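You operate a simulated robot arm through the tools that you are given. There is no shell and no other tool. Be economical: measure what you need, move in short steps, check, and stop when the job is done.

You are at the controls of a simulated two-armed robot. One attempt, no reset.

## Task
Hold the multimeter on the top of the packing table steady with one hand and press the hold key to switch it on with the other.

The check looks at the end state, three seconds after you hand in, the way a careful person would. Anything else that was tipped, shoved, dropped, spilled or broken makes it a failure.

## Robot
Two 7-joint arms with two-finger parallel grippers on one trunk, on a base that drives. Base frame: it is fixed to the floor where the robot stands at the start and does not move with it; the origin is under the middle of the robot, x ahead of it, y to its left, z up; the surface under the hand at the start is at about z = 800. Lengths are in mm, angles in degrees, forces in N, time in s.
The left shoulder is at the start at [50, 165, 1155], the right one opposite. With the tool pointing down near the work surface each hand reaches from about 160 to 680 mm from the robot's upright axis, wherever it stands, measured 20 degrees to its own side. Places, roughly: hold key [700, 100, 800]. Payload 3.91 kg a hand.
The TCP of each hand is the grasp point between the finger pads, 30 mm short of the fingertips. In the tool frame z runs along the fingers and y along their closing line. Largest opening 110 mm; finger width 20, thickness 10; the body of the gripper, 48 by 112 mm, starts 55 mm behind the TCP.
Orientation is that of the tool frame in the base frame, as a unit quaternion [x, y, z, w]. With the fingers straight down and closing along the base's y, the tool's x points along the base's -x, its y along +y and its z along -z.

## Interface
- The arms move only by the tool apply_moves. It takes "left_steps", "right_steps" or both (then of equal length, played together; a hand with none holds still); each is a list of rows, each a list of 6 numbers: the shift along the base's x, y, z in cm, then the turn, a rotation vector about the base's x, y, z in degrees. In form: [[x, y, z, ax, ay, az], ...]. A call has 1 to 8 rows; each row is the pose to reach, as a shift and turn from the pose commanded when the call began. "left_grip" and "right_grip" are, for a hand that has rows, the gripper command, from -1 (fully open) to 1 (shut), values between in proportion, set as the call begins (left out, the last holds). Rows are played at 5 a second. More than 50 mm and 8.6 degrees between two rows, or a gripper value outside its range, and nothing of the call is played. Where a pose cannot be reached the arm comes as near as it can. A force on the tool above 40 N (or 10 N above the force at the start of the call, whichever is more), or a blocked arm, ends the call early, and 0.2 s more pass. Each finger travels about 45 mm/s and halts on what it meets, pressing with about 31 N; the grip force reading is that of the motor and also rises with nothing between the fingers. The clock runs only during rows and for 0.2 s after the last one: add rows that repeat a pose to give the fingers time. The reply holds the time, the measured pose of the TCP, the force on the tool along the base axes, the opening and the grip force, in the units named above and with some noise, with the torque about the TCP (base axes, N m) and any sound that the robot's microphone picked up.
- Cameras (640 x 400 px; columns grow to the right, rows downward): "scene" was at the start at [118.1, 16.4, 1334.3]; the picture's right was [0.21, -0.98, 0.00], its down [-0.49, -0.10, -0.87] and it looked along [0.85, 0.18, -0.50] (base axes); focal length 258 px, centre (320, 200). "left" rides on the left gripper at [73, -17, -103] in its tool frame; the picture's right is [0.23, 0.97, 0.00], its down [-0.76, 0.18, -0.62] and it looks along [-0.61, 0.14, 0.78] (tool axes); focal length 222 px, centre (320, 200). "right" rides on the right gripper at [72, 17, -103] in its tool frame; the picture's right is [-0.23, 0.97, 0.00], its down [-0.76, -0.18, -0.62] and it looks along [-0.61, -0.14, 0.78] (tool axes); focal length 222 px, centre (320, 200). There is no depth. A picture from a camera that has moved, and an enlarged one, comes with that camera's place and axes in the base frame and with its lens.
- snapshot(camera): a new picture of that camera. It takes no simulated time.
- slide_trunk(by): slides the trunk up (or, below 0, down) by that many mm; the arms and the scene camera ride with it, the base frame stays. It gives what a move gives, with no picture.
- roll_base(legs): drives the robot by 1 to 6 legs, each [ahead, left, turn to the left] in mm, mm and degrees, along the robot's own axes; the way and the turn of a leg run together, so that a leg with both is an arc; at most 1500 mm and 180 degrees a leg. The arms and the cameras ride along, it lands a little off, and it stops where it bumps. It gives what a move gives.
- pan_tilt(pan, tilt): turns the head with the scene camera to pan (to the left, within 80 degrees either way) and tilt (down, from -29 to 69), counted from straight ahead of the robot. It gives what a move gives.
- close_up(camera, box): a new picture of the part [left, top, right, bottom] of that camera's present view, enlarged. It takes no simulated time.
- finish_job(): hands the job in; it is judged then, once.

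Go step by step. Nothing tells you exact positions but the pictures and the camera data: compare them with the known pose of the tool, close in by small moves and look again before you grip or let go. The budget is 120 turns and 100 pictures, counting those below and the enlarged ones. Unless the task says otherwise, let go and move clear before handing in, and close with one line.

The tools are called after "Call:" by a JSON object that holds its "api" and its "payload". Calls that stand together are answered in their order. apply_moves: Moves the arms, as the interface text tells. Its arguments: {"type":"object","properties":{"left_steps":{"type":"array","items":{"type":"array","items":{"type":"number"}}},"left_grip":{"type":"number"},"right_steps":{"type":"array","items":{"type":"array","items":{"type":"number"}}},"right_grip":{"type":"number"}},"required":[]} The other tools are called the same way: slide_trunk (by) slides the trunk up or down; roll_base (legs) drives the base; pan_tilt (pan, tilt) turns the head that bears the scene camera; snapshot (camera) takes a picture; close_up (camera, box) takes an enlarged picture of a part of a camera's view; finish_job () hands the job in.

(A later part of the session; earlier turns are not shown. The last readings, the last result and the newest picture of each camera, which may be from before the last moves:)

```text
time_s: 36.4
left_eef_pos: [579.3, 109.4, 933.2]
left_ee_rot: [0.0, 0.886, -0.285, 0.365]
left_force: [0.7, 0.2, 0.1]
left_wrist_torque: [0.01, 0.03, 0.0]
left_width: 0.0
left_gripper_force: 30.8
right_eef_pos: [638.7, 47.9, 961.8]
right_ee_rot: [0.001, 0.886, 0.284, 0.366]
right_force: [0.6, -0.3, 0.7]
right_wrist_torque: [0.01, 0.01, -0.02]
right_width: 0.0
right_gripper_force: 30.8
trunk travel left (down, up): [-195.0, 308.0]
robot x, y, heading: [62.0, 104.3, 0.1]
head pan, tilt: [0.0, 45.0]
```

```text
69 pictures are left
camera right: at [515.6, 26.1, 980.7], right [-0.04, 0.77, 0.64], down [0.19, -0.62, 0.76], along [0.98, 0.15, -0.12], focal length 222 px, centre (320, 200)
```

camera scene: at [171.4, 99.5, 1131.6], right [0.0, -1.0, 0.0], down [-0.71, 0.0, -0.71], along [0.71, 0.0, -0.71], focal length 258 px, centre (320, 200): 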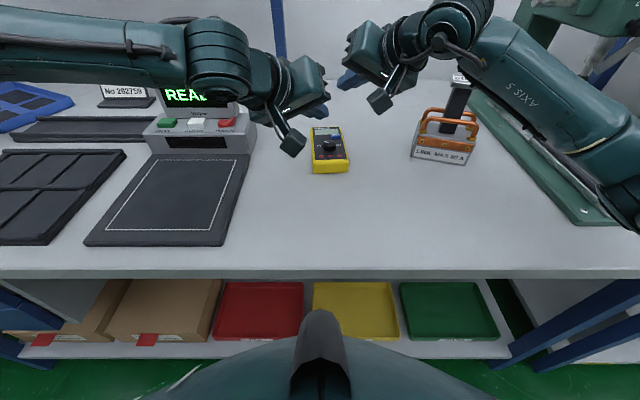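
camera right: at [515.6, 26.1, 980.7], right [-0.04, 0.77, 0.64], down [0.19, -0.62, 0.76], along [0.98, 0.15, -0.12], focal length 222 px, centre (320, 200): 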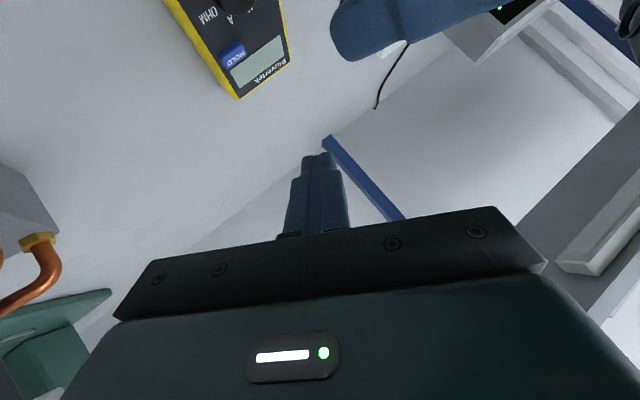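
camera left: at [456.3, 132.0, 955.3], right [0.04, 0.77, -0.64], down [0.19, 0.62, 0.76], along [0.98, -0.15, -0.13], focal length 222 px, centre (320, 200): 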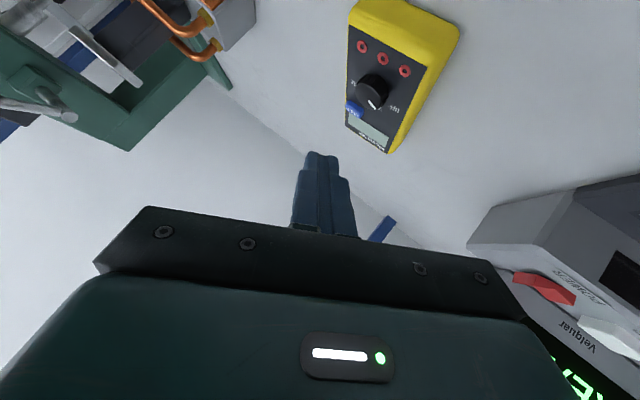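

Both hands reach now. I lower the left hand partway and check its fingertip against the meter.

Call:
{"api": "apply_moves", "payload": {"left_steps": [[0, 0, -1.5, 0, 0, 0], [0, 0, -3, 0, 0, 0], [0, 0, -4.2, 0, 0, 0], [0, 0, -5.2, 0, 0, 0]]}}

Call:
{"api": "close_up", "payload": {"camera": "scene", "box": [250, 60, 410, 180]}}

Call:
{"api": "snapshot", "payload": {"camera": "left"}}

Call:
{"api": "snapshot", "payload": {"camera": "right"}}

```text
time_s: 37.4
left_eef_pos: [576.5, 116.0, 884.6]
left_ee_rot: [0.0, 0.887, -0.285, 0.364]
left_force: [0.1, 0.0, 0.3]
left_wrist_torque: [0.0, 0.01, -0.03]
left_width: 0.2
left_gripper_force: 30.7
left hand out of reach, approached as far as the arm can: row 3, 4
right_eef_pos: [637.3, 47.6, 960.5]
right_ee_rot: [0.001, 0.886, 0.285, 0.365]
right_force: [0.1, 0.5, -0.3]
right_wrist_torque: [-0.02, 0.01, 0.01]
right_width: 0.0
right_gripper_force: 30.8
trunk travel left (down, up): [-195.0, 308.0]
robot x, y, heading: [63.2, 103.9, -0.1]
head pan, tilt: [0.0, 45.0]
```

```text
3.33 times, centred on (330, 120) of scene
camera zoom: at [171.3, 99.4, 1131.6], right [0.0, -1.0, 0.0], down [-0.71, 0.0, -0.71], along [0.71, 0.0, -0.71], focal length 859 px, centre (287, 467)
```

zoom: 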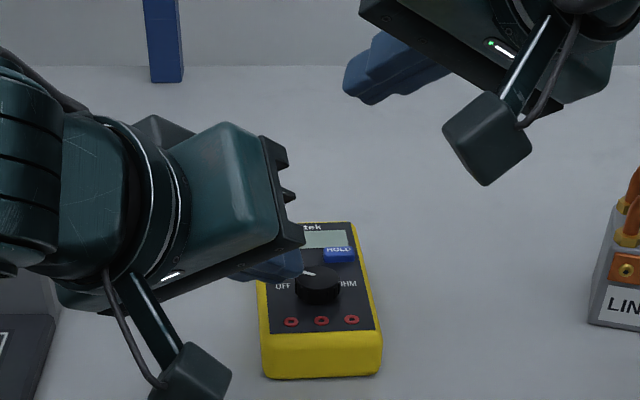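

```text
67 pictures are left
camera left: at [453.0, 138.8, 905.5], right [0.04, 0.77, -0.64], down [0.19, 0.62, 0.76], along [0.98, -0.15, -0.13], focal length 222 px, centre (320, 200)
```

left: 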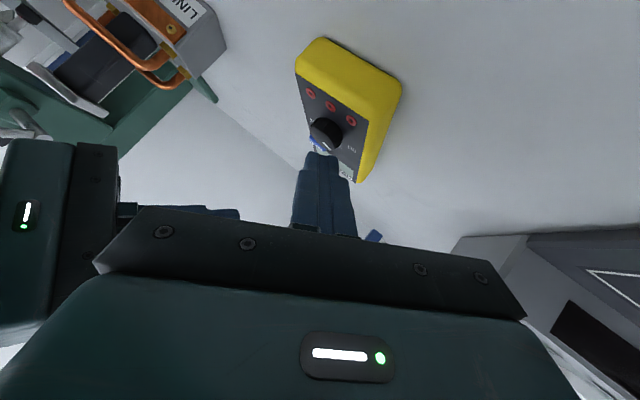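

```text
66 pictures are left
camera right: at [515.2, 25.7, 980.7], right [-0.04, 0.77, 0.64], down [0.19, -0.62, 0.76], along [0.98, 0.15, -0.13], focal length 222 px, centre (320, 200)
```

right: 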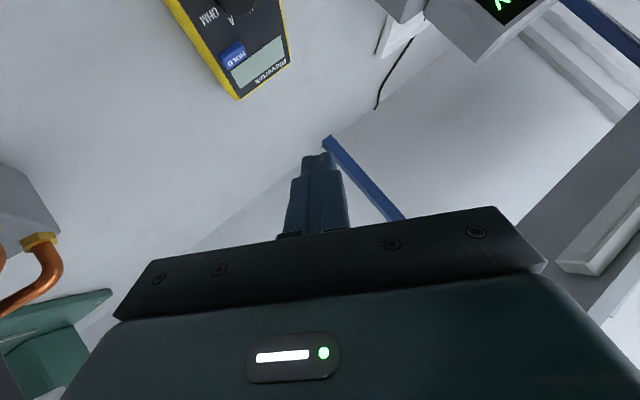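

The reach limit shows again lower down, so I raise both hands 100 mm and lower the trunk another 100 mm.

Call:
{"api": "apply_moves", "payload": {"left_steps": [[0, 0.5, 4, 0, 0, 0], [0, 0.5, 8, 0, 0, 0], [0, 0.5, 11, 0, 0, 0]], "right_steps": [[0, 0, 4, 0, 0, 0], [0, 0, 8, 0, 0, 0], [0, 0, 11, 0, 0, 0]]}}

Call:
{"api": "slide_trunk", "payload": {"by": -100}}

Call:
{"api": "snapshot", "payload": {"camera": "scene"}}

```text
time_s: 38.2
left_eef_pos: [573.4, 120.1, 994.7]
left_ee_rot: [0.001, 0.886, -0.284, 0.365]
left_force: [0.6, 0.0, 0.6]
left_wrist_torque: [-0.01, -0.01, -0.01]
left_width: 0.3
left_gripper_force: 30.9
right_eef_pos: [637.3, 47.1, 1069.8]
right_ee_rot: [0.002, 0.887, 0.285, 0.364]
right_force: [-0.2, -0.4, -0.6]
right_wrist_torque: [-0.02, 0.0, 0.03]
right_width: 0.0
right_gripper_force: 30.5
trunk travel left (down, up): [-195.0, 308.0]
robot x, y, heading: [58.5, 103.7, -0.2]
head pan, tilt: [0.0, 45.0]
```

```text
time_s: 39.5
left_eef_pos: [573.8, 119.7, 894.8]
left_ee_rot: [0.0, 0.886, -0.285, 0.365]
left_force: [-0.3, 0.2, -0.5]
left_wrist_torque: [0.0, 0.01, -0.02]
left_width: 0.0
left_gripper_force: 30.1
right_eef_pos: [638.7, 46.5, 968.5]
right_ee_rot: [0.0, 0.886, 0.284, 0.366]
right_force: [0.0, 0.0, -0.7]
right_wrist_torque: [0.01, 0.01, -0.04]
right_width: 0.1
right_gripper_force: 31.3
trunk travel left (down, up): [-95.0, 408.0]
robot x, y, heading: [62.3, 101.0, -0.2]
head pan, tilt: [0.0, 45.0]
```

```text
65 pictures are left
camera scene: at [171.2, 99.4, 1031.7], right [0.0, -1.0, 0.0], down [-0.71, 0.0, -0.71], along [0.71, 0.0, -0.71], focal length 258 px, centre (320, 200)
```

scene: 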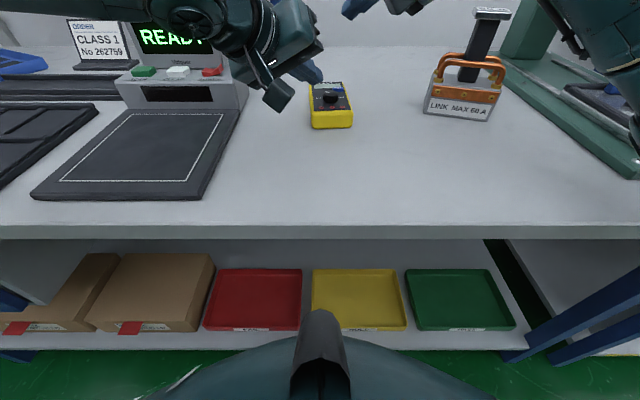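

Now I bring the left fingertip just above the meter face near its front-left and tilt the head to see it better.

Call:
{"api": "apply_moves", "payload": {"left_steps": [[0.25, -0.6, -0.7, 0, 0, 0], [0.5, -1.2, -1.4, 0, 0, 0], [0.5, -1.2, -1.9, 0, 0, 0]]}}

Call:
{"api": "pan_tilt", "payload": {"pan": -3, "tilt": 25}}

Call:
{"api": "close_up", "payload": {"camera": "scene", "box": [220, 100, 420, 225]}}

Call:
{"api": "snapshot", "payload": {"camera": "left"}}

Call:
{"api": "snapshot", "payload": {"camera": "right"}}

```text
time_s: 40.3
left_eef_pos: [579.6, 108.6, 875.6]
left_ee_rot: [0.0, 0.886, -0.284, 0.365]
left_force: [0.6, -0.5, -0.2]
left_wrist_torque: [-0.02, 0.0, 0.0]
left_width: 0.1
left_gripper_force: 30.8
right_eef_pos: [636.0, 45.9, 969.0]
right_ee_rot: [0.001, 0.886, 0.284, 0.366]
right_force: [-0.4, -0.4, 0.2]
right_wrist_torque: [0.0, -0.02, 0.01]
right_width: 0.0
right_gripper_force: 31.4
trunk travel left (down, up): [-95.0, 408.0]
robot x, y, heading: [60.7, 98.7, -0.0]
head pan, tilt: [0.0, 45.0]
```

```text
time_s: 41.2
left_eef_pos: [580.9, 108.6, 876.3]
left_ee_rot: [0.001, 0.887, -0.285, 0.365]
left_force: [0.4, 0.2, -0.2]
left_wrist_torque: [-0.01, -0.03, 0.02]
left_width: 0.2
left_gripper_force: 30.9
right_eef_pos: [638.1, 45.2, 969.4]
right_ee_rot: [0.0, 0.886, 0.286, 0.365]
right_force: [0.0, 0.1, 0.5]
right_wrist_torque: [0.01, 0.01, 0.02]
right_width: 0.1
right_gripper_force: 30.8
trunk travel left (down, up): [-95.0, 408.0]
robot x, y, heading: [58.6, 103.0, -0.1]
head pan, tilt: [-3.0, 25.0]
```

```text
3.20 times, centred on (320, 162) of scene
camera zoom: at [182.0, 94.6, 1062.2], right [-0.05, -1.0, 0.0], down [-0.42, 0.02, -0.91], along [0.9, -0.05, -0.42], focal length 825 px, centre (320, 320)
```

zoom: 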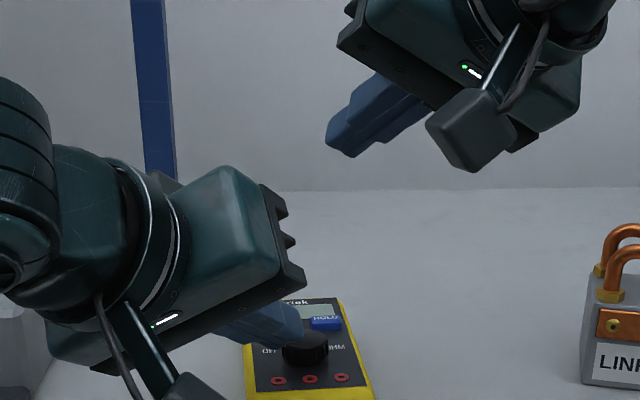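

```text
63 pictures are left
camera left: at [457.0, 130.6, 897.2], right [0.04, 0.77, -0.64], down [0.19, 0.62, 0.76], along [0.98, -0.15, -0.13], focal length 222 px, centre (320, 200)
```

left: 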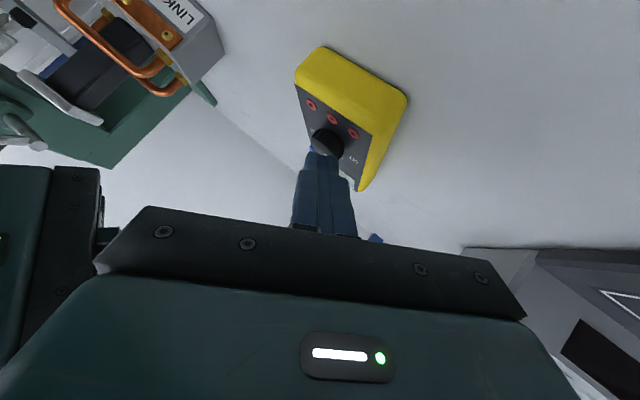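

```text
62 pictures are left
camera right: at [515.4, 24.0, 989.9], right [-0.04, 0.77, 0.64], down [0.19, -0.62, 0.76], along [0.98, 0.15, -0.13], focal length 222 px, centre (320, 200)
```

right: 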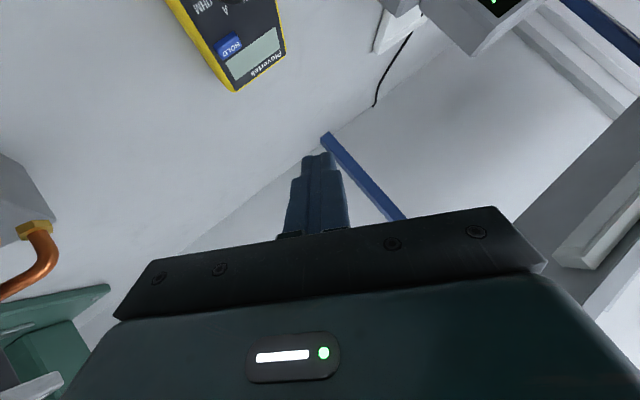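

The fingertip is a little close to the dial. I shift it 7 mm back and 3 mm left, and lower it by 8 mm toward contact.

Call:
{"api": "apply_moves", "payload": {"left_steps": [[-0.35, 0.2, 0, 0, 0, 0], [-0.7, 0.35, 0, 0, 0, 0], [-0.7, 0.35, -0.4, 0, 0, 0], [-0.7, 0.35, -0.8, 0, 0, 0]]}}

Call:
{"api": "close_up", "payload": {"camera": "scene", "box": [270, 160, 360, 230]}}

Call:
{"api": "close_up", "payload": {"camera": "left", "box": [270, 40, 430, 200]}}

```text
time_s: 42.2
left_eef_pos: [573.5, 110.0, 867.9]
left_ee_rot: [-0.001, 0.887, -0.285, 0.364]
left_force: [-0.5, -0.1, -0.2]
left_wrist_torque: [-0.01, -0.03, 0.02]
left_width: 0.0
left_gripper_force: 31.0
right_eef_pos: [637.0, 47.0, 968.4]
right_ee_rot: [0.001, 0.886, 0.284, 0.366]
right_force: [-0.2, -0.7, -0.3]
right_wrist_torque: [-0.01, 0.01, 0.0]
right_width: 0.0
right_gripper_force: 31.4
trunk travel left (down, up): [-95.0, 408.0]
robot x, y, heading: [61.5, 99.5, -0.3]
head pan, tilt: [-3.0, 25.0]
```

```text
5.71 times, centred on (315, 195) of scene
camera zoom: at [182.0, 94.6, 1062.2], right [-0.05, -1.0, 0.0], down [-0.42, 0.02, -0.91], along [0.91, -0.05, -0.42], focal length 1473 px, centre (349, 229)
```

zoom: 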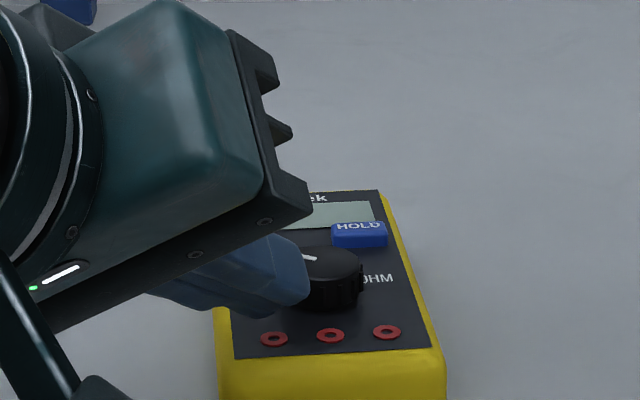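

```text
2.50 times, centred on (350, 120) of left
camera zoom: at [450.3, 134.0, 888.3], right [0.04, 0.77, -0.64], down [0.19, 0.62, 0.76], along [0.98, -0.15, -0.13], focal length 555 px, centre (245, 400)
```

zoom: 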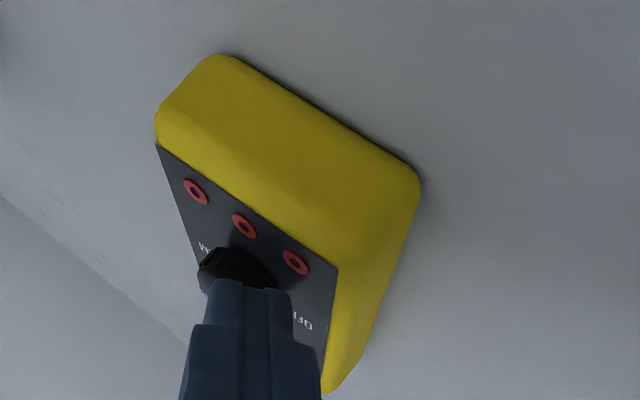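

The face top is at z≈834, with the panel's front-left corner at about (580, 108). I shift 2 mm back and 3 mm left, then lower slowly onto it.

Call:
{"api": "apply_moves", "payload": {"left_steps": [[-0.2, 0.3, 0, 0, 0, 0], [-0.2, 0.3, -0.3, 0, 0, 0], [-0.2, 0.3, -0.5, 0, 0, 0], [-0.2, 0.3, -0.6, 0, 0, 0], [-0.2, 0.3, -0.7, 0, 0, 0]]}}

Call:
{"api": "close_up", "payload": {"camera": "scene", "box": [270, 160, 360, 230]}}

```text
time_s: 43.4
left_eef_pos: [571.0, 113.8, 861.0]
left_ee_rot: [-0.001, 0.887, -0.284, 0.365]
left_force: [0.2, 0.7, 0.0]
left_wrist_torque: [-0.02, 0.0, 0.05]
left_width: 0.2
left_gripper_force: 30.9
right_eef_pos: [638.2, 45.8, 970.4]
right_ee_rot: [0.0, 0.886, 0.285, 0.365]
right_force: [-0.6, 0.7, -0.3]
right_wrist_torque: [-0.02, -0.01, -0.01]
right_width: 0.1
right_gripper_force: 31.6
trunk travel left (down, up): [-95.0, 408.0]
robot x, y, heading: [62.0, 104.5, -0.1]
head pan, tilt: [-3.0, 25.0]
```

```text
5.71 times, centred on (315, 195) of scene
camera zoom: at [182.0, 94.6, 1062.2], right [-0.05, -1.0, 0.0], down [-0.42, 0.02, -0.91], along [0.91, -0.05, -0.42], focal length 1473 px, centre (349, 229)
```

zoom: 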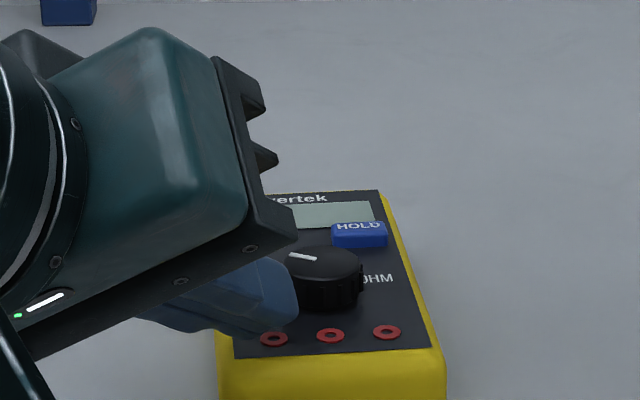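

No contact force yet. I lower by 1 mm steps.

Call:
{"api": "apply_moves", "payload": {"left_steps": [[0, 0, -0.1, 0, 0, 0], [0, 0, -0.2, 0, 0, 0], [0, 0, -0.3, 0, 0, 0], [0, 0, -0.3, 0, 0, 0]]}}

```text
time_s: 44.4
left_eef_pos: [571.2, 114.0, 859.5]
left_ee_rot: [-0.001, 0.886, -0.284, 0.366]
left_force: [2.3, 1.7, 6.2]
left_wrist_torque: [-0.06, -0.15, 0.03]
left_width: 0.1
left_gripper_force: 31.2
right_eef_pos: [637.5, 46.4, 969.1]
right_ee_rot: [0.0, 0.886, 0.286, 0.365]
right_force: [1.1, 0.4, 0.0]
right_wrist_torque: [0.01, 0.04, 0.03]
right_width: 0.0
right_gripper_force: 31.0
trunk travel left (down, up): [-95.0, 408.0]
robot x, y, heading: [62.4, 101.9, -0.1]
head pan, tilt: [-3.0, 25.0]
```

Contact: 6 N. I add 2 mm to hold it with about 14 N and check that the meter stays put.

Call:
{"api": "apply_moves", "payload": {"left_steps": [[0, 0, -0.1, 0, 0, 0], [0, 0, -0.2, 0, 0, 0], [0, 0, -0.2, 0, 0, 0]]}}

Call:
{"api": "close_up", "payload": {"camera": "scene", "box": [270, 160, 360, 230]}}

Call:
{"api": "snapshot", "payload": {"camera": "right"}}

```text
time_s: 45.2
left_eef_pos: [570.9, 114.4, 859.2]
left_ee_rot: [0.0, 0.885, -0.286, 0.367]
left_force: [4.4, 1.8, 18.8]
left_wrist_torque: [-0.12, -0.43, 0.03]
left_width: 0.3
left_gripper_force: 31.1
right_eef_pos: [637.6, 46.1, 970.7]
right_ee_rot: [0.001, 0.887, 0.284, 0.365]
right_force: [-0.1, -0.5, 0.4]
right_wrist_torque: [-0.01, 0.0, 0.01]
right_width: 0.2
right_gripper_force: 30.9
trunk travel left (down, up): [-95.0, 408.0]
robot x, y, heading: [59.0, 101.5, 0.1]
head pan, tilt: [-3.0, 25.0]
```

```text
5.71 times, centred on (315, 195) of scene
camera zoom: at [181.1, 94.7, 1062.6], right [-0.05, -1.0, 0.0], down [-0.42, 0.02, -0.91], along [0.91, -0.05, -0.42], focal length 1473 px, centre (349, 229)
```

zoom: 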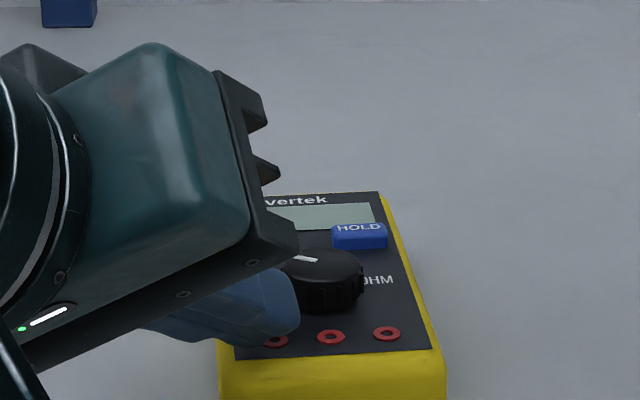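

```text
57 pictures are left
camera right: at [514.6, 24.1, 990.7], right [-0.04, 0.77, 0.64], down [0.19, -0.62, 0.76], along [0.98, 0.15, -0.12], focal length 222 px, centre (320, 200)
```

right: 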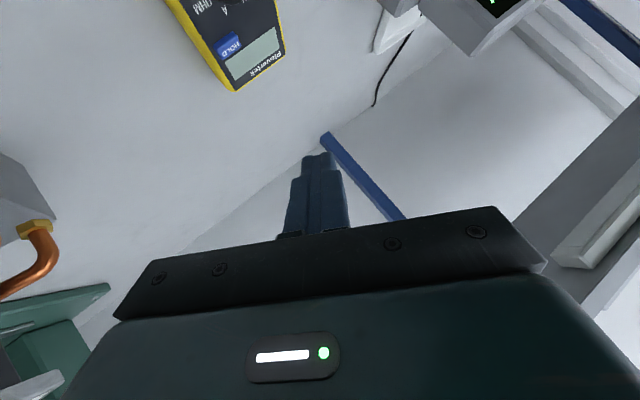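

The meter is unmoved and held with about 19 N. The key top triangulates to about (666, 64, 838). I bring the right fingertip to ~20 mm above it.

Call:
{"api": "apply_moves", "payload": {"right_steps": [[0.8, 0.4, -2, 0, 0, 0], [1.55, 0.8, -4.5, 0, 0, 0], [1.55, 0.8, -6.5, 0, 0, 0], [1.55, 0.8, -8.4, 0, 0, 0]]}}

Call:
{"api": "close_up", "payload": {"camera": "scene", "box": [270, 140, 390, 230]}}

Call:
{"api": "snapshot", "payload": {"camera": "right"}}

Call:
{"api": "snapshot", "payload": {"camera": "scene"}}

```text
time_s: 46.2
left_eef_pos: [569.9, 114.4, 859.3]
left_ee_rot: [0.001, 0.885, -0.285, 0.368]
left_force: [5.1, 2.6, 23.5]
left_wrist_torque: [-0.14, -0.5, 0.07]
left_width: 0.3
left_gripper_force: 30.7
right_eef_pos: [650.9, 55.1, 885.0]
right_ee_rot: [-0.001, 0.886, 0.285, 0.365]
right_force: [0.3, -0.2, 0.2]
right_wrist_torque: [0.0, 0.01, -0.03]
right_width: 0.2
right_gripper_force: 31.3
trunk travel left (down, up): [-95.0, 408.0]
robot x, y, heading: [60.3, 103.3, 0.1]
head pan, tilt: [-3.0, 25.0]
```

```text
4.44 times, centred on (330, 185) of scene
camera zoom: at [180.8, 94.8, 1062.5], right [-0.05, -1.0, 0.0], down [-0.42, 0.02, -0.91], along [0.91, -0.05, -0.42], focal length 1145 px, centre (276, 267)
```

zoom: 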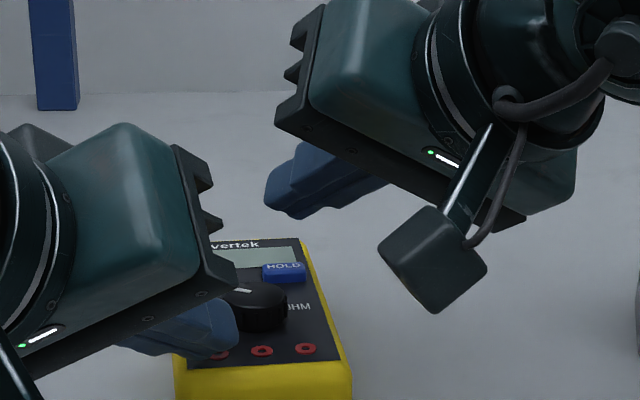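

```text
55 pictures are left
camera right: at [529.0, 31.5, 905.3], right [-0.04, 0.77, 0.64], down [0.19, -0.62, 0.76], along [0.98, 0.15, -0.12], focal length 222 px, centre (320, 200)
```

right: 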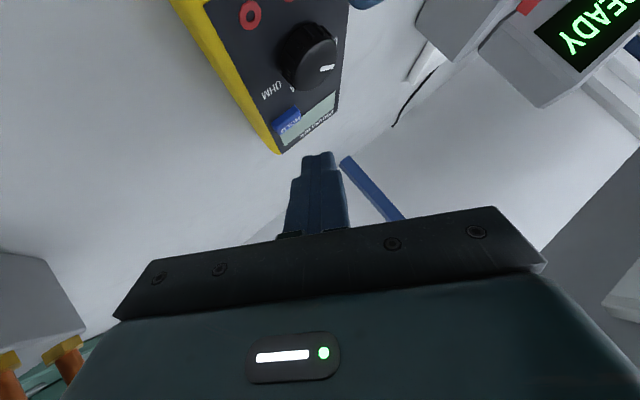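

```text
54 pictures are left
camera scene: at [180.8, 94.8, 1062.5], right [-0.05, -1.0, 0.0], down [-0.42, 0.02, -0.91], along [0.91, -0.05, -0.42], focal length 258 px, centre (320, 200)
```

scene: 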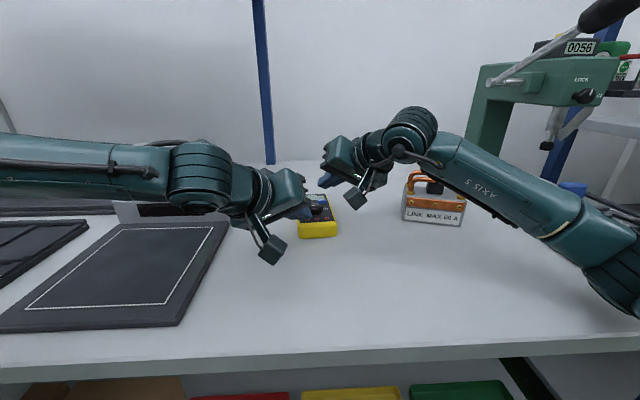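

The fingertip is roughly over the key. I take closer views to check alignment before pressing.

Call:
{"api": "close_up", "payload": {"camera": "scene", "box": [310, 160, 360, 210]}}

Call:
{"api": "close_up", "payload": {"camera": "right", "box": [250, 80, 370, 180]}}

Call:
{"api": "snapshot", "payload": {"camera": "left"}}

```text
8.00 times, centred on (335, 185) of scene
camera zoom: at [180.8, 94.8, 1062.5], right [-0.05, -1.0, 0.0], down [-0.42, 0.02, -0.91], along [0.91, -0.05, -0.42], focal length 2062 px, centre (200, 320)
```

zoom: 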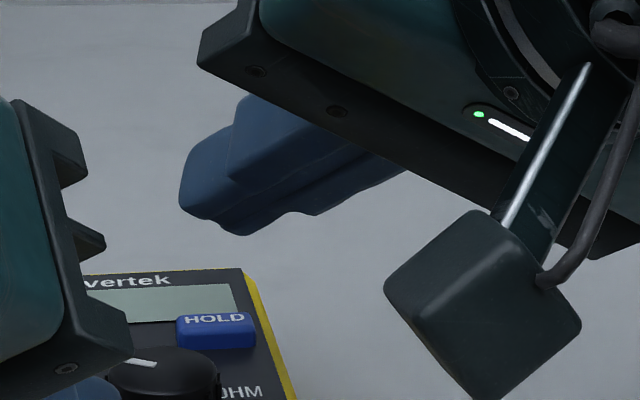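

```text
4.00 times, centred on (310, 130) of right
camera zoom: at [529.0, 31.5, 905.3], right [-0.04, 0.77, 0.64], down [0.19, -0.62, 0.76], along [0.98, 0.15, -0.12], focal length 888 px, centre (360, 480)
```

zoom: 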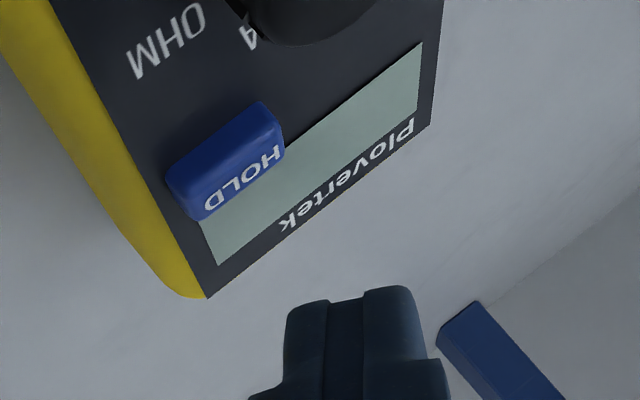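

```text
51 pictures are left
camera left: at [446.5, 137.1, 879.1], right [0.04, 0.77, -0.64], down [0.19, 0.62, 0.76], along [0.98, -0.15, -0.12], focal length 222 px, centre (320, 200)
```

left: 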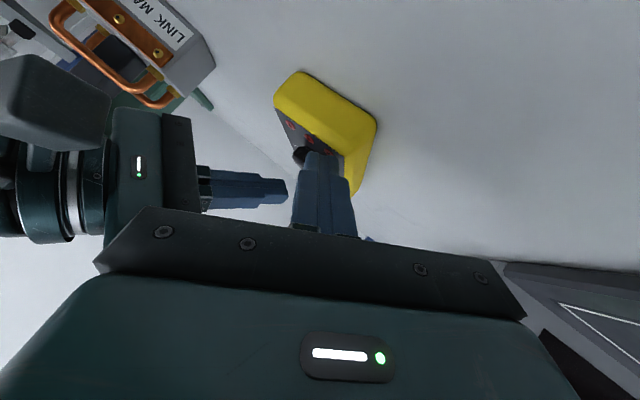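

The tip looks about 4–6 mm right of the key's centre and maybe slightly far. I shift 3 mm back and 4 mm left, lower 12 mm and look again.

Call:
{"api": "apply_moves", "payload": {"right_steps": [[-0.3, 0.4, -0.4, 0, 0, 0], [-0.3, 0.4, -0.8, 0, 0, 0], [-0.3, 0.4, -1.2, 0, 0, 0], [-0.3, 0.4, -1.2, 0, 0, 0]]}}

Call:
{"api": "close_up", "payload": {"camera": "scene", "box": [310, 160, 360, 210]}}

Call:
{"api": "close_up", "payload": {"camera": "right", "box": [250, 80, 370, 180]}}

```text
time_s: 47.2
left_eef_pos: [569.0, 113.2, 859.0]
left_ee_rot: [0.002, 0.885, -0.286, 0.367]
left_force: [3.1, 2.8, 23.6]
left_wrist_torque: [-0.14, -0.42, 0.09]
left_width: 0.0
left_gripper_force: 31.1
right_eef_pos: [649.3, 58.6, 874.1]
right_ee_rot: [0.0, 0.886, 0.284, 0.365]
right_force: [0.1, -0.1, 1.0]
right_wrist_torque: [0.01, 0.02, -0.03]
right_width: 0.1
right_gripper_force: 31.3
trunk travel left (down, up): [-95.0, 408.0]
robot x, y, heading: [58.9, 107.8, -0.1]
head pan, tilt: [-3.0, 25.0]
```

```text
8.00 times, centred on (335, 185) of scene
camera zoom: at [180.6, 94.7, 1062.5], right [-0.05, -1.0, 0.0], down [-0.42, 0.02, -0.91], along [0.91, -0.05, -0.42], focal length 2062 px, centre (200, 320)
```

zoom: 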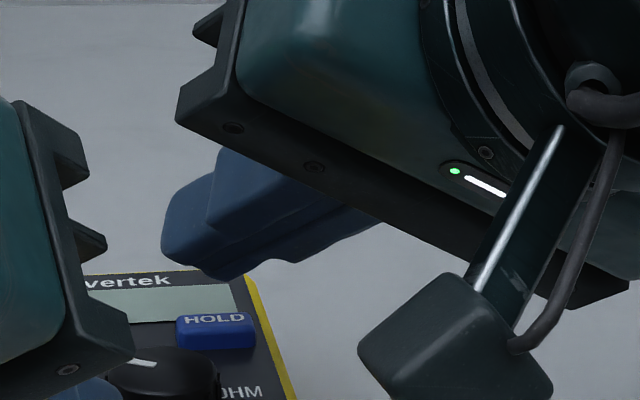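

```text
4.00 times, centred on (310, 130) of right
camera zoom: at [526.5, 36.1, 894.1], right [-0.04, 0.77, 0.64], down [0.19, -0.62, 0.76], along [0.98, 0.15, -0.12], focal length 888 px, centre (360, 480)
```

zoom: 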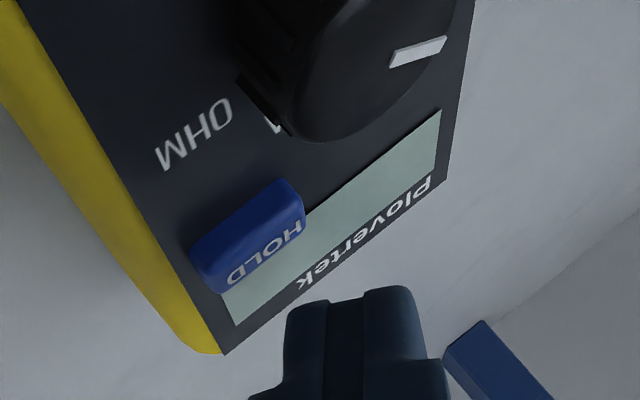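

The key top is likely at z≈840 and x≈658, so I shift 6 mm back and lower 4 mm, then check.

Call:
{"api": "apply_moves", "payload": {"right_steps": [[-0.6, 0.1, 0, 0, 0, 0], [-0.6, 0.1, -0.2, 0, 0, 0], [-0.6, 0.1, -0.4, 0, 0, 0], [-0.6, 0.1, -0.4, 0, 0, 0]]}}

Call:
{"api": "close_up", "payload": {"camera": "scene", "box": [310, 160, 360, 210]}}

Call:
{"api": "close_up", "payload": {"camera": "right", "box": [250, 80, 370, 180]}}

```text
time_s: 48.2
left_eef_pos: [568.7, 114.5, 858.5]
left_ee_rot: [0.001, 0.885, -0.286, 0.367]
left_force: [1.4, 1.1, 23.4]
left_wrist_torque: [-0.17, -0.39, 0.03]
left_width: 0.0
left_gripper_force: 30.8
right_eef_pos: [641.8, 60.5, 869.8]
right_ee_rot: [0.0, 0.886, 0.285, 0.366]
right_force: [1.4, 0.3, 0.3]
right_wrist_torque: [0.0, -0.03, 0.01]
right_width: 0.0
right_gripper_force: 30.6
trunk travel left (down, up): [-95.0, 408.0]
robot x, y, heading: [60.4, 101.3, 0.1]
head pan, tilt: [-3.0, 25.0]
```

```text
8.00 times, centred on (335, 185) of scene
camera zoom: at [180.5, 94.6, 1062.5], right [-0.05, -1.0, 0.0], down [-0.42, 0.02, -0.91], along [0.91, -0.05, -0.42], focal length 2062 px, centre (200, 320)
```

zoom: 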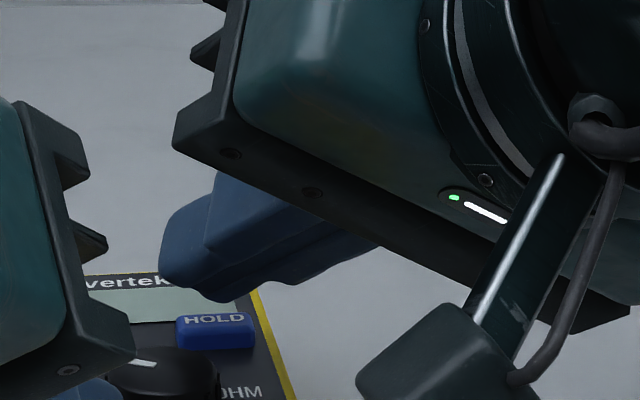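

```text
4.00 times, centred on (310, 130) of right
camera zoom: at [520.6, 37.0, 890.6], right [-0.04, 0.77, 0.64], down [0.19, -0.62, 0.76], along [0.98, 0.15, -0.12], focal length 888 px, centre (360, 480)
```

zoom: 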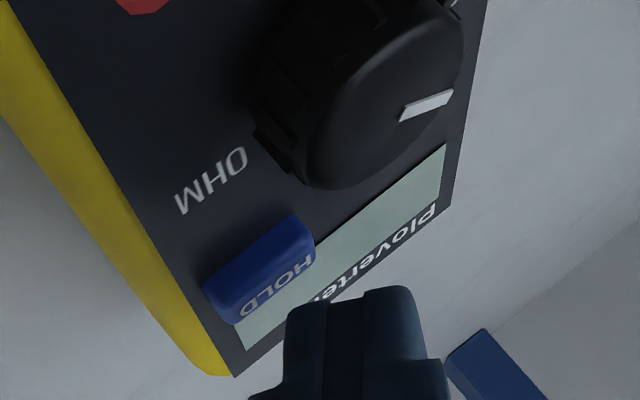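

Finger and key line up within a few mm. I nudge 1.5 mm back and descend in 1 mm steps watching the force.

Call:
{"api": "apply_moves", "payload": {"right_steps": [[-0.15, 0, 0, 0, 0, 0], [-0.15, 0, -0.1, 0, 0, 0], [-0.15, 0, -0.2, 0, 0, 0], [-0.15, 0, -0.3, 0, 0, 0], [-0.15, 0, -0.4, 0, 0, 0]]}}

Call:
{"api": "close_up", "payload": {"camera": "scene", "box": [310, 160, 360, 210]}}

Call:
{"api": "close_up", "payload": {"camera": "right", "box": [250, 80, 370, 180]}}

```text
time_s: 49.4
left_eef_pos: [569.6, 112.6, 859.2]
left_ee_rot: [0.001, 0.885, -0.286, 0.368]
left_force: [0.3, -0.5, 22.1]
left_wrist_torque: [-0.21, -0.3, -0.01]
left_width: 0.0
left_gripper_force: 31.1
right_eef_pos: [642.1, 60.1, 865.8]
right_ee_rot: [0.0, 0.886, 0.285, 0.366]
right_force: [-0.7, 0.4, -0.5]
right_wrist_torque: [0.0, -0.01, 0.02]
right_width: 0.0
right_gripper_force: 31.1
trunk travel left (down, up): [-95.0, 408.0]
robot x, y, heading: [59.0, 99.2, 0.1]
head pan, tilt: [-3.0, 25.0]
```

```text
8.00 times, centred on (335, 185) of scene
camera zoom: at [180.5, 94.6, 1062.5], right [-0.05, -1.0, 0.0], down [-0.42, 0.02, -0.91], along [0.91, -0.05, -0.42], focal length 2062 px, centre (200, 320)
```

zoom: 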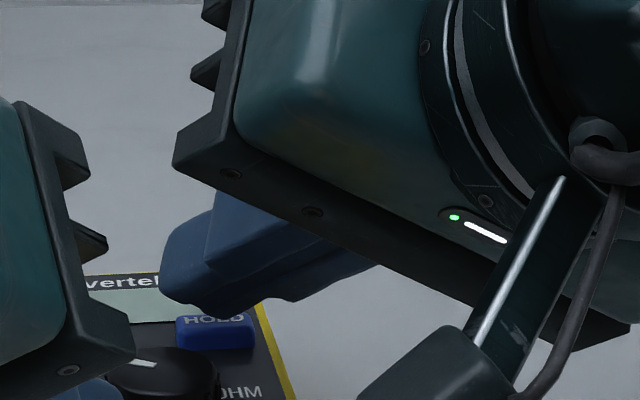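

```text
4.00 times, centred on (310, 130) of right
camera zoom: at [519.0, 36.9, 886.9], right [-0.04, 0.77, 0.64], down [0.19, -0.62, 0.76], along [0.98, 0.15, -0.12], focal length 888 px, centre (360, 480)
```

zoom: 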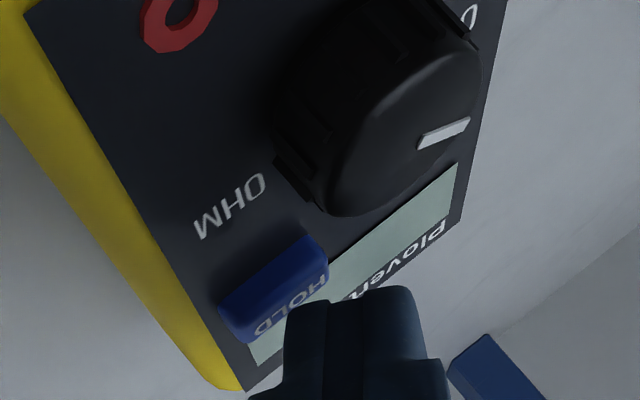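

The corner is right over the key's top. I continue down in 1 mm steps.

Call:
{"api": "apply_moves", "payload": {"right_steps": [[0, 0, -0.1, 0, 0, 0], [0, 0, -0.2, 0, 0, 0], [0, 0, -0.3, 0, 0, 0], [0, 0, -0.3, 0, 0, 0]]}}

Call:
{"api": "close_up", "payload": {"camera": "scene", "box": [310, 160, 360, 210]}}

Call:
{"api": "close_up", "payload": {"camera": "right", "box": [250, 80, 370, 180]}}

```text
time_s: 50.4
left_eef_pos: [568.6, 113.7, 858.6]
left_ee_rot: [0.002, 0.885, -0.286, 0.367]
left_force: [-0.9, -1.3, 22.4]
left_wrist_torque: [-0.21, -0.29, 0.02]
left_width: 0.0
left_gripper_force: 31.2
right_eef_pos: [641.8, 60.5, 863.5]
right_ee_rot: [0.0, 0.886, 0.285, 0.366]
right_force: [0.6, -0.6, 1.7]
right_wrist_torque: [0.04, -0.02, -0.01]
right_width: 0.1
right_gripper_force: 31.2
trunk travel left (down, up): [-95.0, 408.0]
robot x, y, heading: [58.5, 102.2, 0.0]
head pan, tilt: [-3.0, 25.0]
```

```text
8.00 times, centred on (335, 185) of scene
camera zoom: at [180.4, 94.5, 1062.5], right [-0.05, -1.0, 0.0], down [-0.42, 0.02, -0.91], along [0.91, -0.05, -0.42], focal length 2062 px, centre (200, 320)
```

zoom: 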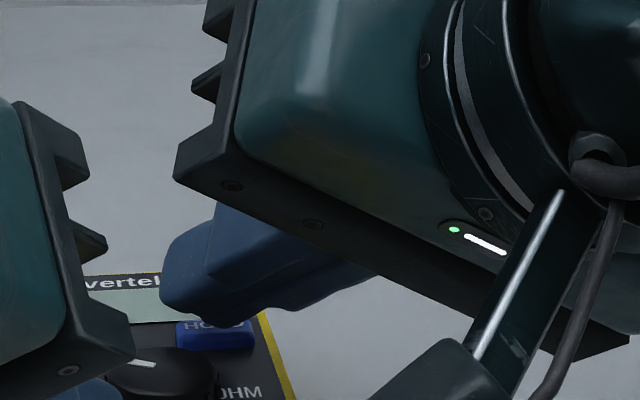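

```text
4.00 times, centred on (310, 130) of right
camera zoom: at [519.4, 36.7, 884.1], right [-0.04, 0.77, 0.64], down [0.19, -0.62, 0.76], along [0.98, 0.15, -0.12], focal length 888 px, centre (360, 480)
```

zoom: 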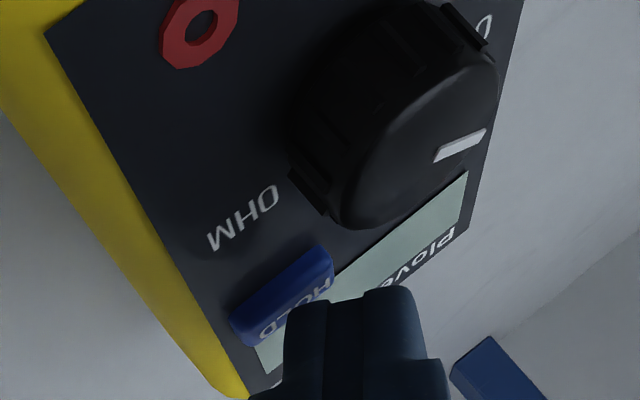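

A light 1.7 N contact on the key. I press on by 1 mm steps.

Call:
{"api": "apply_moves", "payload": {"right_steps": [[0, 0, -0.1, 0, 0, 0], [0, 0, -0.2, 0, 0, 0], [0, 0, -0.2, 0, 0, 0]]}}

Call:
{"api": "close_up", "payload": {"camera": "scene", "box": [310, 160, 360, 210]}}

Call:
{"api": "close_up", "payload": {"camera": "right", "box": [250, 80, 370, 180]}}

```text
time_s: 51.2
left_eef_pos: [569.5, 114.4, 859.0]
left_ee_rot: [0.001, 0.885, -0.286, 0.367]
left_force: [0.1, -1.4, 21.1]
left_wrist_torque: [-0.23, -0.33, -0.03]
left_width: 0.1
left_gripper_force: 31.1
right_eef_pos: [641.8, 59.0, 861.9]
right_ee_rot: [0.0, 0.886, 0.286, 0.366]
right_force: [-0.4, 0.6, 3.8]
right_wrist_torque: [0.04, -0.02, -0.03]
right_width: 0.2
right_gripper_force: 30.5
trunk travel left (down, up): [-95.0, 408.0]
robot x, y, heading: [56.3, 103.9, -0.0]
head pan, tilt: [-3.0, 25.0]
heard: click
```

```text
8.00 times, centred on (335, 185) of scene
camera zoom: at [180.3, 94.5, 1062.6], right [-0.05, -1.0, 0.0], down [-0.42, 0.02, -0.91], along [0.91, -0.05, -0.42], focal length 2062 px, centre (200, 320)
```

zoom: 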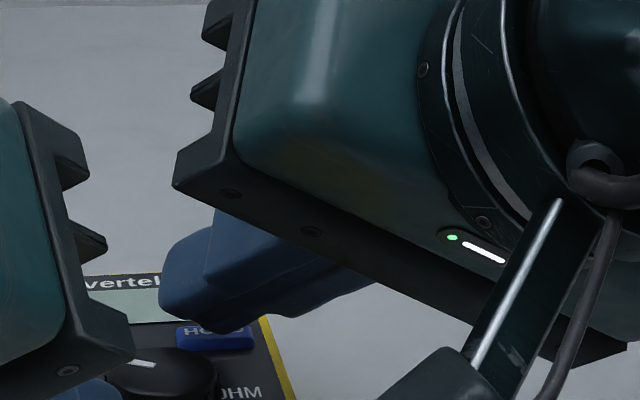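

```text
4.00 times, centred on (310, 130) of right
camera zoom: at [519.7, 36.9, 882.3], right [-0.04, 0.77, 0.64], down [0.19, -0.62, 0.76], along [0.98, 0.15, -0.12], focal length 888 px, centre (360, 480)
```

zoom: 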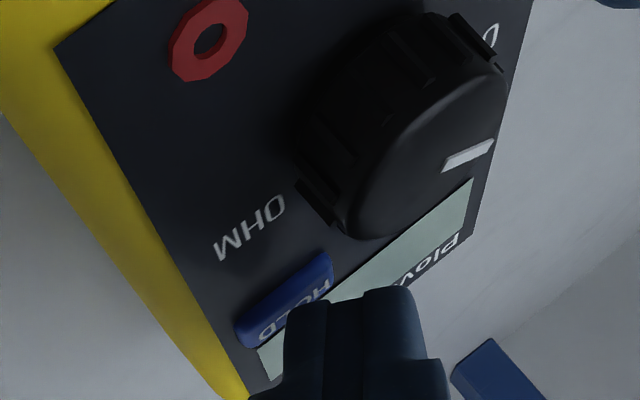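

A click was heard. I lift the right hand straight up and look at the display.

Call:
{"api": "apply_moves", "payload": {"right_steps": [[0, 0, 0.6, 0, 0, 0], [0, 0, 1.5, 0, 0, 0], [0, 0, 3.5, 0, 0, 0], [0, 0, 7, 0, 0, 0], [0, 0, 10, 0, 0, 0]]}}

Call:
{"api": "close_up", "payload": {"camera": "scene", "box": [290, 160, 360, 215]}}

Call:
{"api": "close_up", "payload": {"camera": "right", "box": [160, 0, 360, 160]}}

```text
time_s: 52.4
left_eef_pos: [567.5, 113.9, 858.9]
left_ee_rot: [0.002, 0.885, -0.286, 0.368]
left_force: [-2.1, 0.8, 22.4]
left_wrist_torque: [-0.2, -0.31, 0.01]
left_width: 0.0
left_gripper_force: 31.2
right_eef_pos: [642.3, 59.2, 962.2]
right_ee_rot: [0.0, 0.886, 0.285, 0.366]
right_force: [-0.6, -0.9, 0.6]
right_wrist_torque: [0.01, -0.02, 0.01]
right_width: 0.1
right_gripper_force: 31.3
trunk travel left (down, up): [-95.0, 408.0]
robot x, y, heading: [60.4, 100.6, -0.0]
head pan, tilt: [-3.0, 25.0]
```

```text
7.27 times, centred on (325, 188) of scene
camera zoom: at [180.4, 94.6, 1062.5], right [-0.05, -1.0, 0.0], down [-0.42, 0.02, -0.91], along [0.91, -0.05, -0.42], focal length 1874 px, centre (284, 291)
```

zoom: 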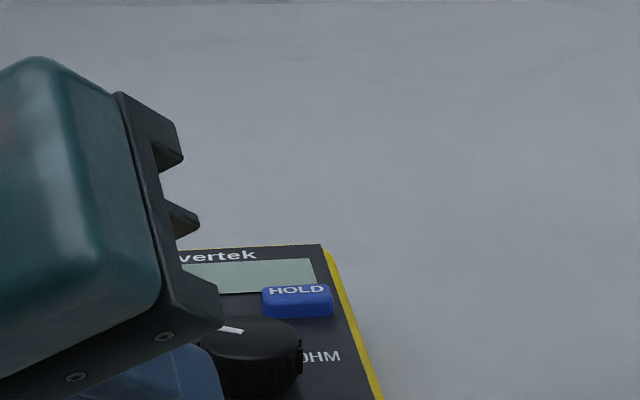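

```text
2.50 times, centred on (260, 80) of right
camera zoom: at [519.6, 37.5, 982.7], right [-0.04, 0.77, 0.64], down [0.19, -0.62, 0.76], along [0.98, 0.15, -0.12], focal length 555 px, centre (470, 500)
```

zoom: 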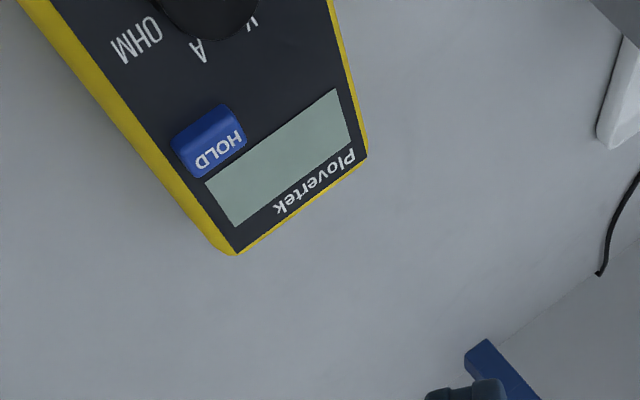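

The display is still blank after one short click. I wait a second to see if it powers up.

Call:
{"api": "apply_moves", "payload": {"right_steps": [[0, 0, 0, 0, 0, 0], [0, 0, 0, 0, 0, 0], [0, 0, 0, 0, 0, 0], [0, 0, 0, 0, 0, 0], [0, 0, 0, 0, 0, 0]]}}

Call:
{"api": "close_up", "payload": {"camera": "right", "box": [160, 0, 360, 160]}}

```text
time_s: 53.6
left_eef_pos: [568.7, 113.7, 858.6]
left_ee_rot: [0.001, 0.885, -0.286, 0.367]
left_force: [-0.5, 0.0, 22.5]
left_wrist_torque: [-0.19, -0.33, 0.0]
left_width: 0.4
left_gripper_force: 30.9
right_eef_pos: [642.7, 59.9, 962.1]
right_ee_rot: [0.0, 0.886, 0.286, 0.366]
right_force: [-0.6, 0.4, -1.3]
right_wrist_torque: [0.01, 0.0, -0.02]
right_width: 0.1
right_gripper_force: 31.4
trunk travel left (down, up): [-95.0, 408.0]
robot x, y, heading: [60.1, 99.6, -0.0]
head pan, tilt: [-3.0, 25.0]
```

```text
2.50 times, centred on (260, 80) of right
camera zoom: at [519.6, 37.5, 982.5], right [-0.04, 0.77, 0.64], down [0.19, -0.62, 0.76], along [0.98, 0.15, -0.12], focal length 555 px, centre (470, 500)
```

zoom: 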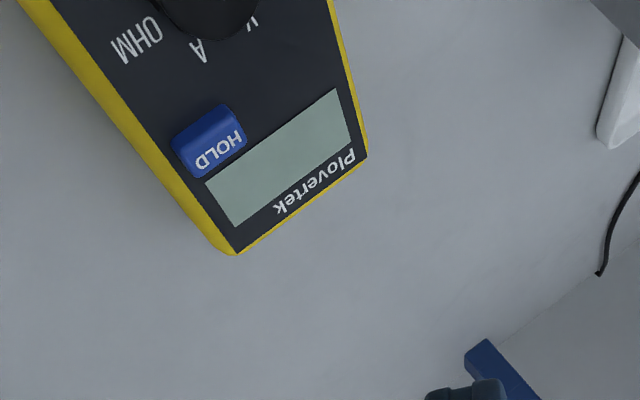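

Still off, so the key probably wants a longer or deeper press. I press again at the same spot, a little deeper, and hold it for over a second.

Call:
{"api": "apply_moves", "payload": {"right_steps": [[0, 0, -4, 0, 0, 0], [0, 0, -8, 0, 0, 0], [0, 0, -9.6, 0, 0, 0], [0, 0, -9.9, 0, 0, 0], [0, 0, -10.05, 0, 0, 0], [0, 0, -10.1, 0, 0, 0], [0, 0, -10.1, 0, 0, 0], [0, 0, -10.1, 0, 0, 0]]}}

Call:
{"api": "close_up", "payload": {"camera": "scene", "box": [290, 160, 360, 215]}}

```text
time_s: 55.4
left_eef_pos: [568.5, 112.7, 859.3]
left_ee_rot: [0.001, 0.885, -0.286, 0.367]
left_force: [1.5, -0.7, 22.1]
left_wrist_torque: [-0.2, -0.36, 0.03]
left_width: 0.1
left_gripper_force: 31.5
right_eef_pos: [641.0, 59.3, 860.9]
right_ee_rot: [0.0, 0.885, 0.286, 0.367]
right_force: [0.4, -0.5, 7.5]
right_wrist_torque: [0.06, -0.13, -0.01]
right_width: 0.0
right_gripper_force: 30.8
trunk travel left (down, up): [-95.0, 408.0]
robot x, y, heading: [58.9, 101.6, 0.0]
head pan, tilt: [-3.0, 25.0]
heard: click
```

```text
7.27 times, centred on (325, 188) of scene
camera zoom: at [180.2, 94.5, 1062.6], right [-0.05, -1.0, 0.0], down [-0.42, 0.02, -0.91], along [0.91, -0.05, -0.42], focal length 1874 px, centre (284, 291)
```

zoom: 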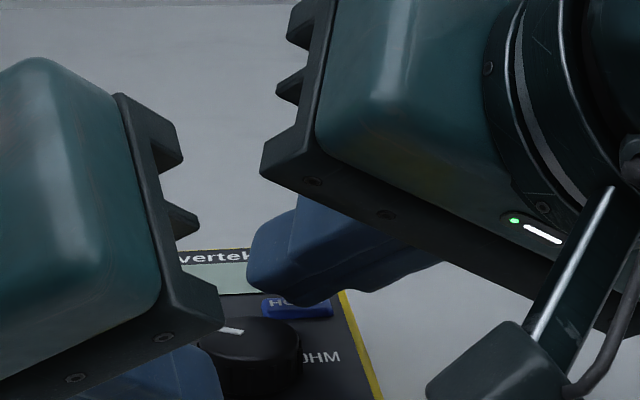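

The key is bottomed at 7.5 N. I keep it pressed for two more seconds.

Call:
{"api": "apply_moves", "payload": {"right_steps": [[0, 0, 0, 0, 0, 0], [0, 0, 0, 0, 0, 0], [0, 0, 0, 0, 0, 0], [0, 0, 0, 0, 0, 0], [0, 0, 0, 0, 0, 0], [0, 0, 0, 0, 0, 0], [0, 0, 0, 0, 0, 0], [0, 0, 0, 0, 0, 0]]}}

Call:
{"api": "close_up", "payload": {"camera": "right", "box": [250, 80, 370, 180]}}

```text
time_s: 57.2
left_eef_pos: [569.2, 113.8, 859.2]
left_ee_rot: [0.001, 0.885, -0.286, 0.367]
left_force: [1.5, -0.9, 21.9]
left_wrist_torque: [-0.22, -0.31, 0.02]
left_width: 0.0
left_gripper_force: 30.8
right_eef_pos: [640.5, 59.1, 861.4]
right_ee_rot: [0.0, 0.886, 0.285, 0.366]
right_force: [0.1, -0.9, 8.9]
right_wrist_torque: [0.12, -0.15, -0.02]
right_width: 0.1
right_gripper_force: 30.9
trunk travel left (down, up): [-95.0, 408.0]
robot x, y, heading: [62.5, 101.8, 0.5]
head pan, tilt: [-3.0, 25.0]
```

```text
4.00 times, centred on (310, 130) of right
camera zoom: at [518.4, 36.9, 881.4], right [-0.04, 0.77, 0.64], down [0.19, -0.62, 0.76], along [0.98, 0.15, -0.12], focal length 888 px, centre (360, 480)
```

zoom: 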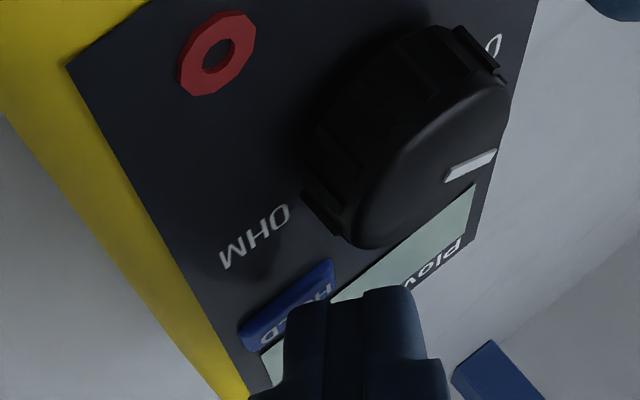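

I lift the right hand again and look at the display.

Call:
{"api": "apply_moves", "payload": {"right_steps": [[0, 0, 0.6, 0, 0, 0], [0, 0, 1.5, 0, 0, 0], [0, 0, 4, 0, 0, 0], [0, 0, 8, 0, 0, 0], [0, 0, 10, 0, 0, 0]]}}

Call:
{"api": "close_up", "payload": {"camera": "right", "box": [160, 0, 360, 160]}}

```text
time_s: 58.4
left_eef_pos: [568.6, 113.3, 858.8]
left_ee_rot: [0.001, 0.885, -0.286, 0.367]
left_force: [-2.1, 0.6, 22.8]
left_wrist_torque: [-0.21, -0.29, -0.03]
left_width: 0.0
left_gripper_force: 31.4
right_eef_pos: [640.5, 60.3, 959.6]
right_ee_rot: [0.0, 0.886, 0.285, 0.365]
right_force: [1.1, 0.1, 0.2]
right_wrist_torque: [-0.01, -0.03, -0.01]
right_width: 0.0
right_gripper_force: 30.8
trunk travel left (down, up): [-95.0, 408.0]
robot x, y, heading: [64.1, 98.5, -0.0]
head pan, tilt: [-3.0, 25.0]
```

```text
2.50 times, centred on (260, 80) of right
camera zoom: at [518.5, 37.3, 980.1], right [-0.04, 0.77, 0.64], down [0.19, -0.62, 0.76], along [0.98, 0.15, -0.12], focal length 555 px, centre (470, 500)
```

zoom: 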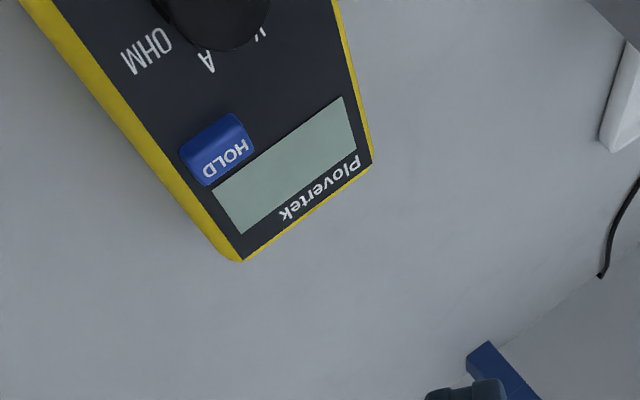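

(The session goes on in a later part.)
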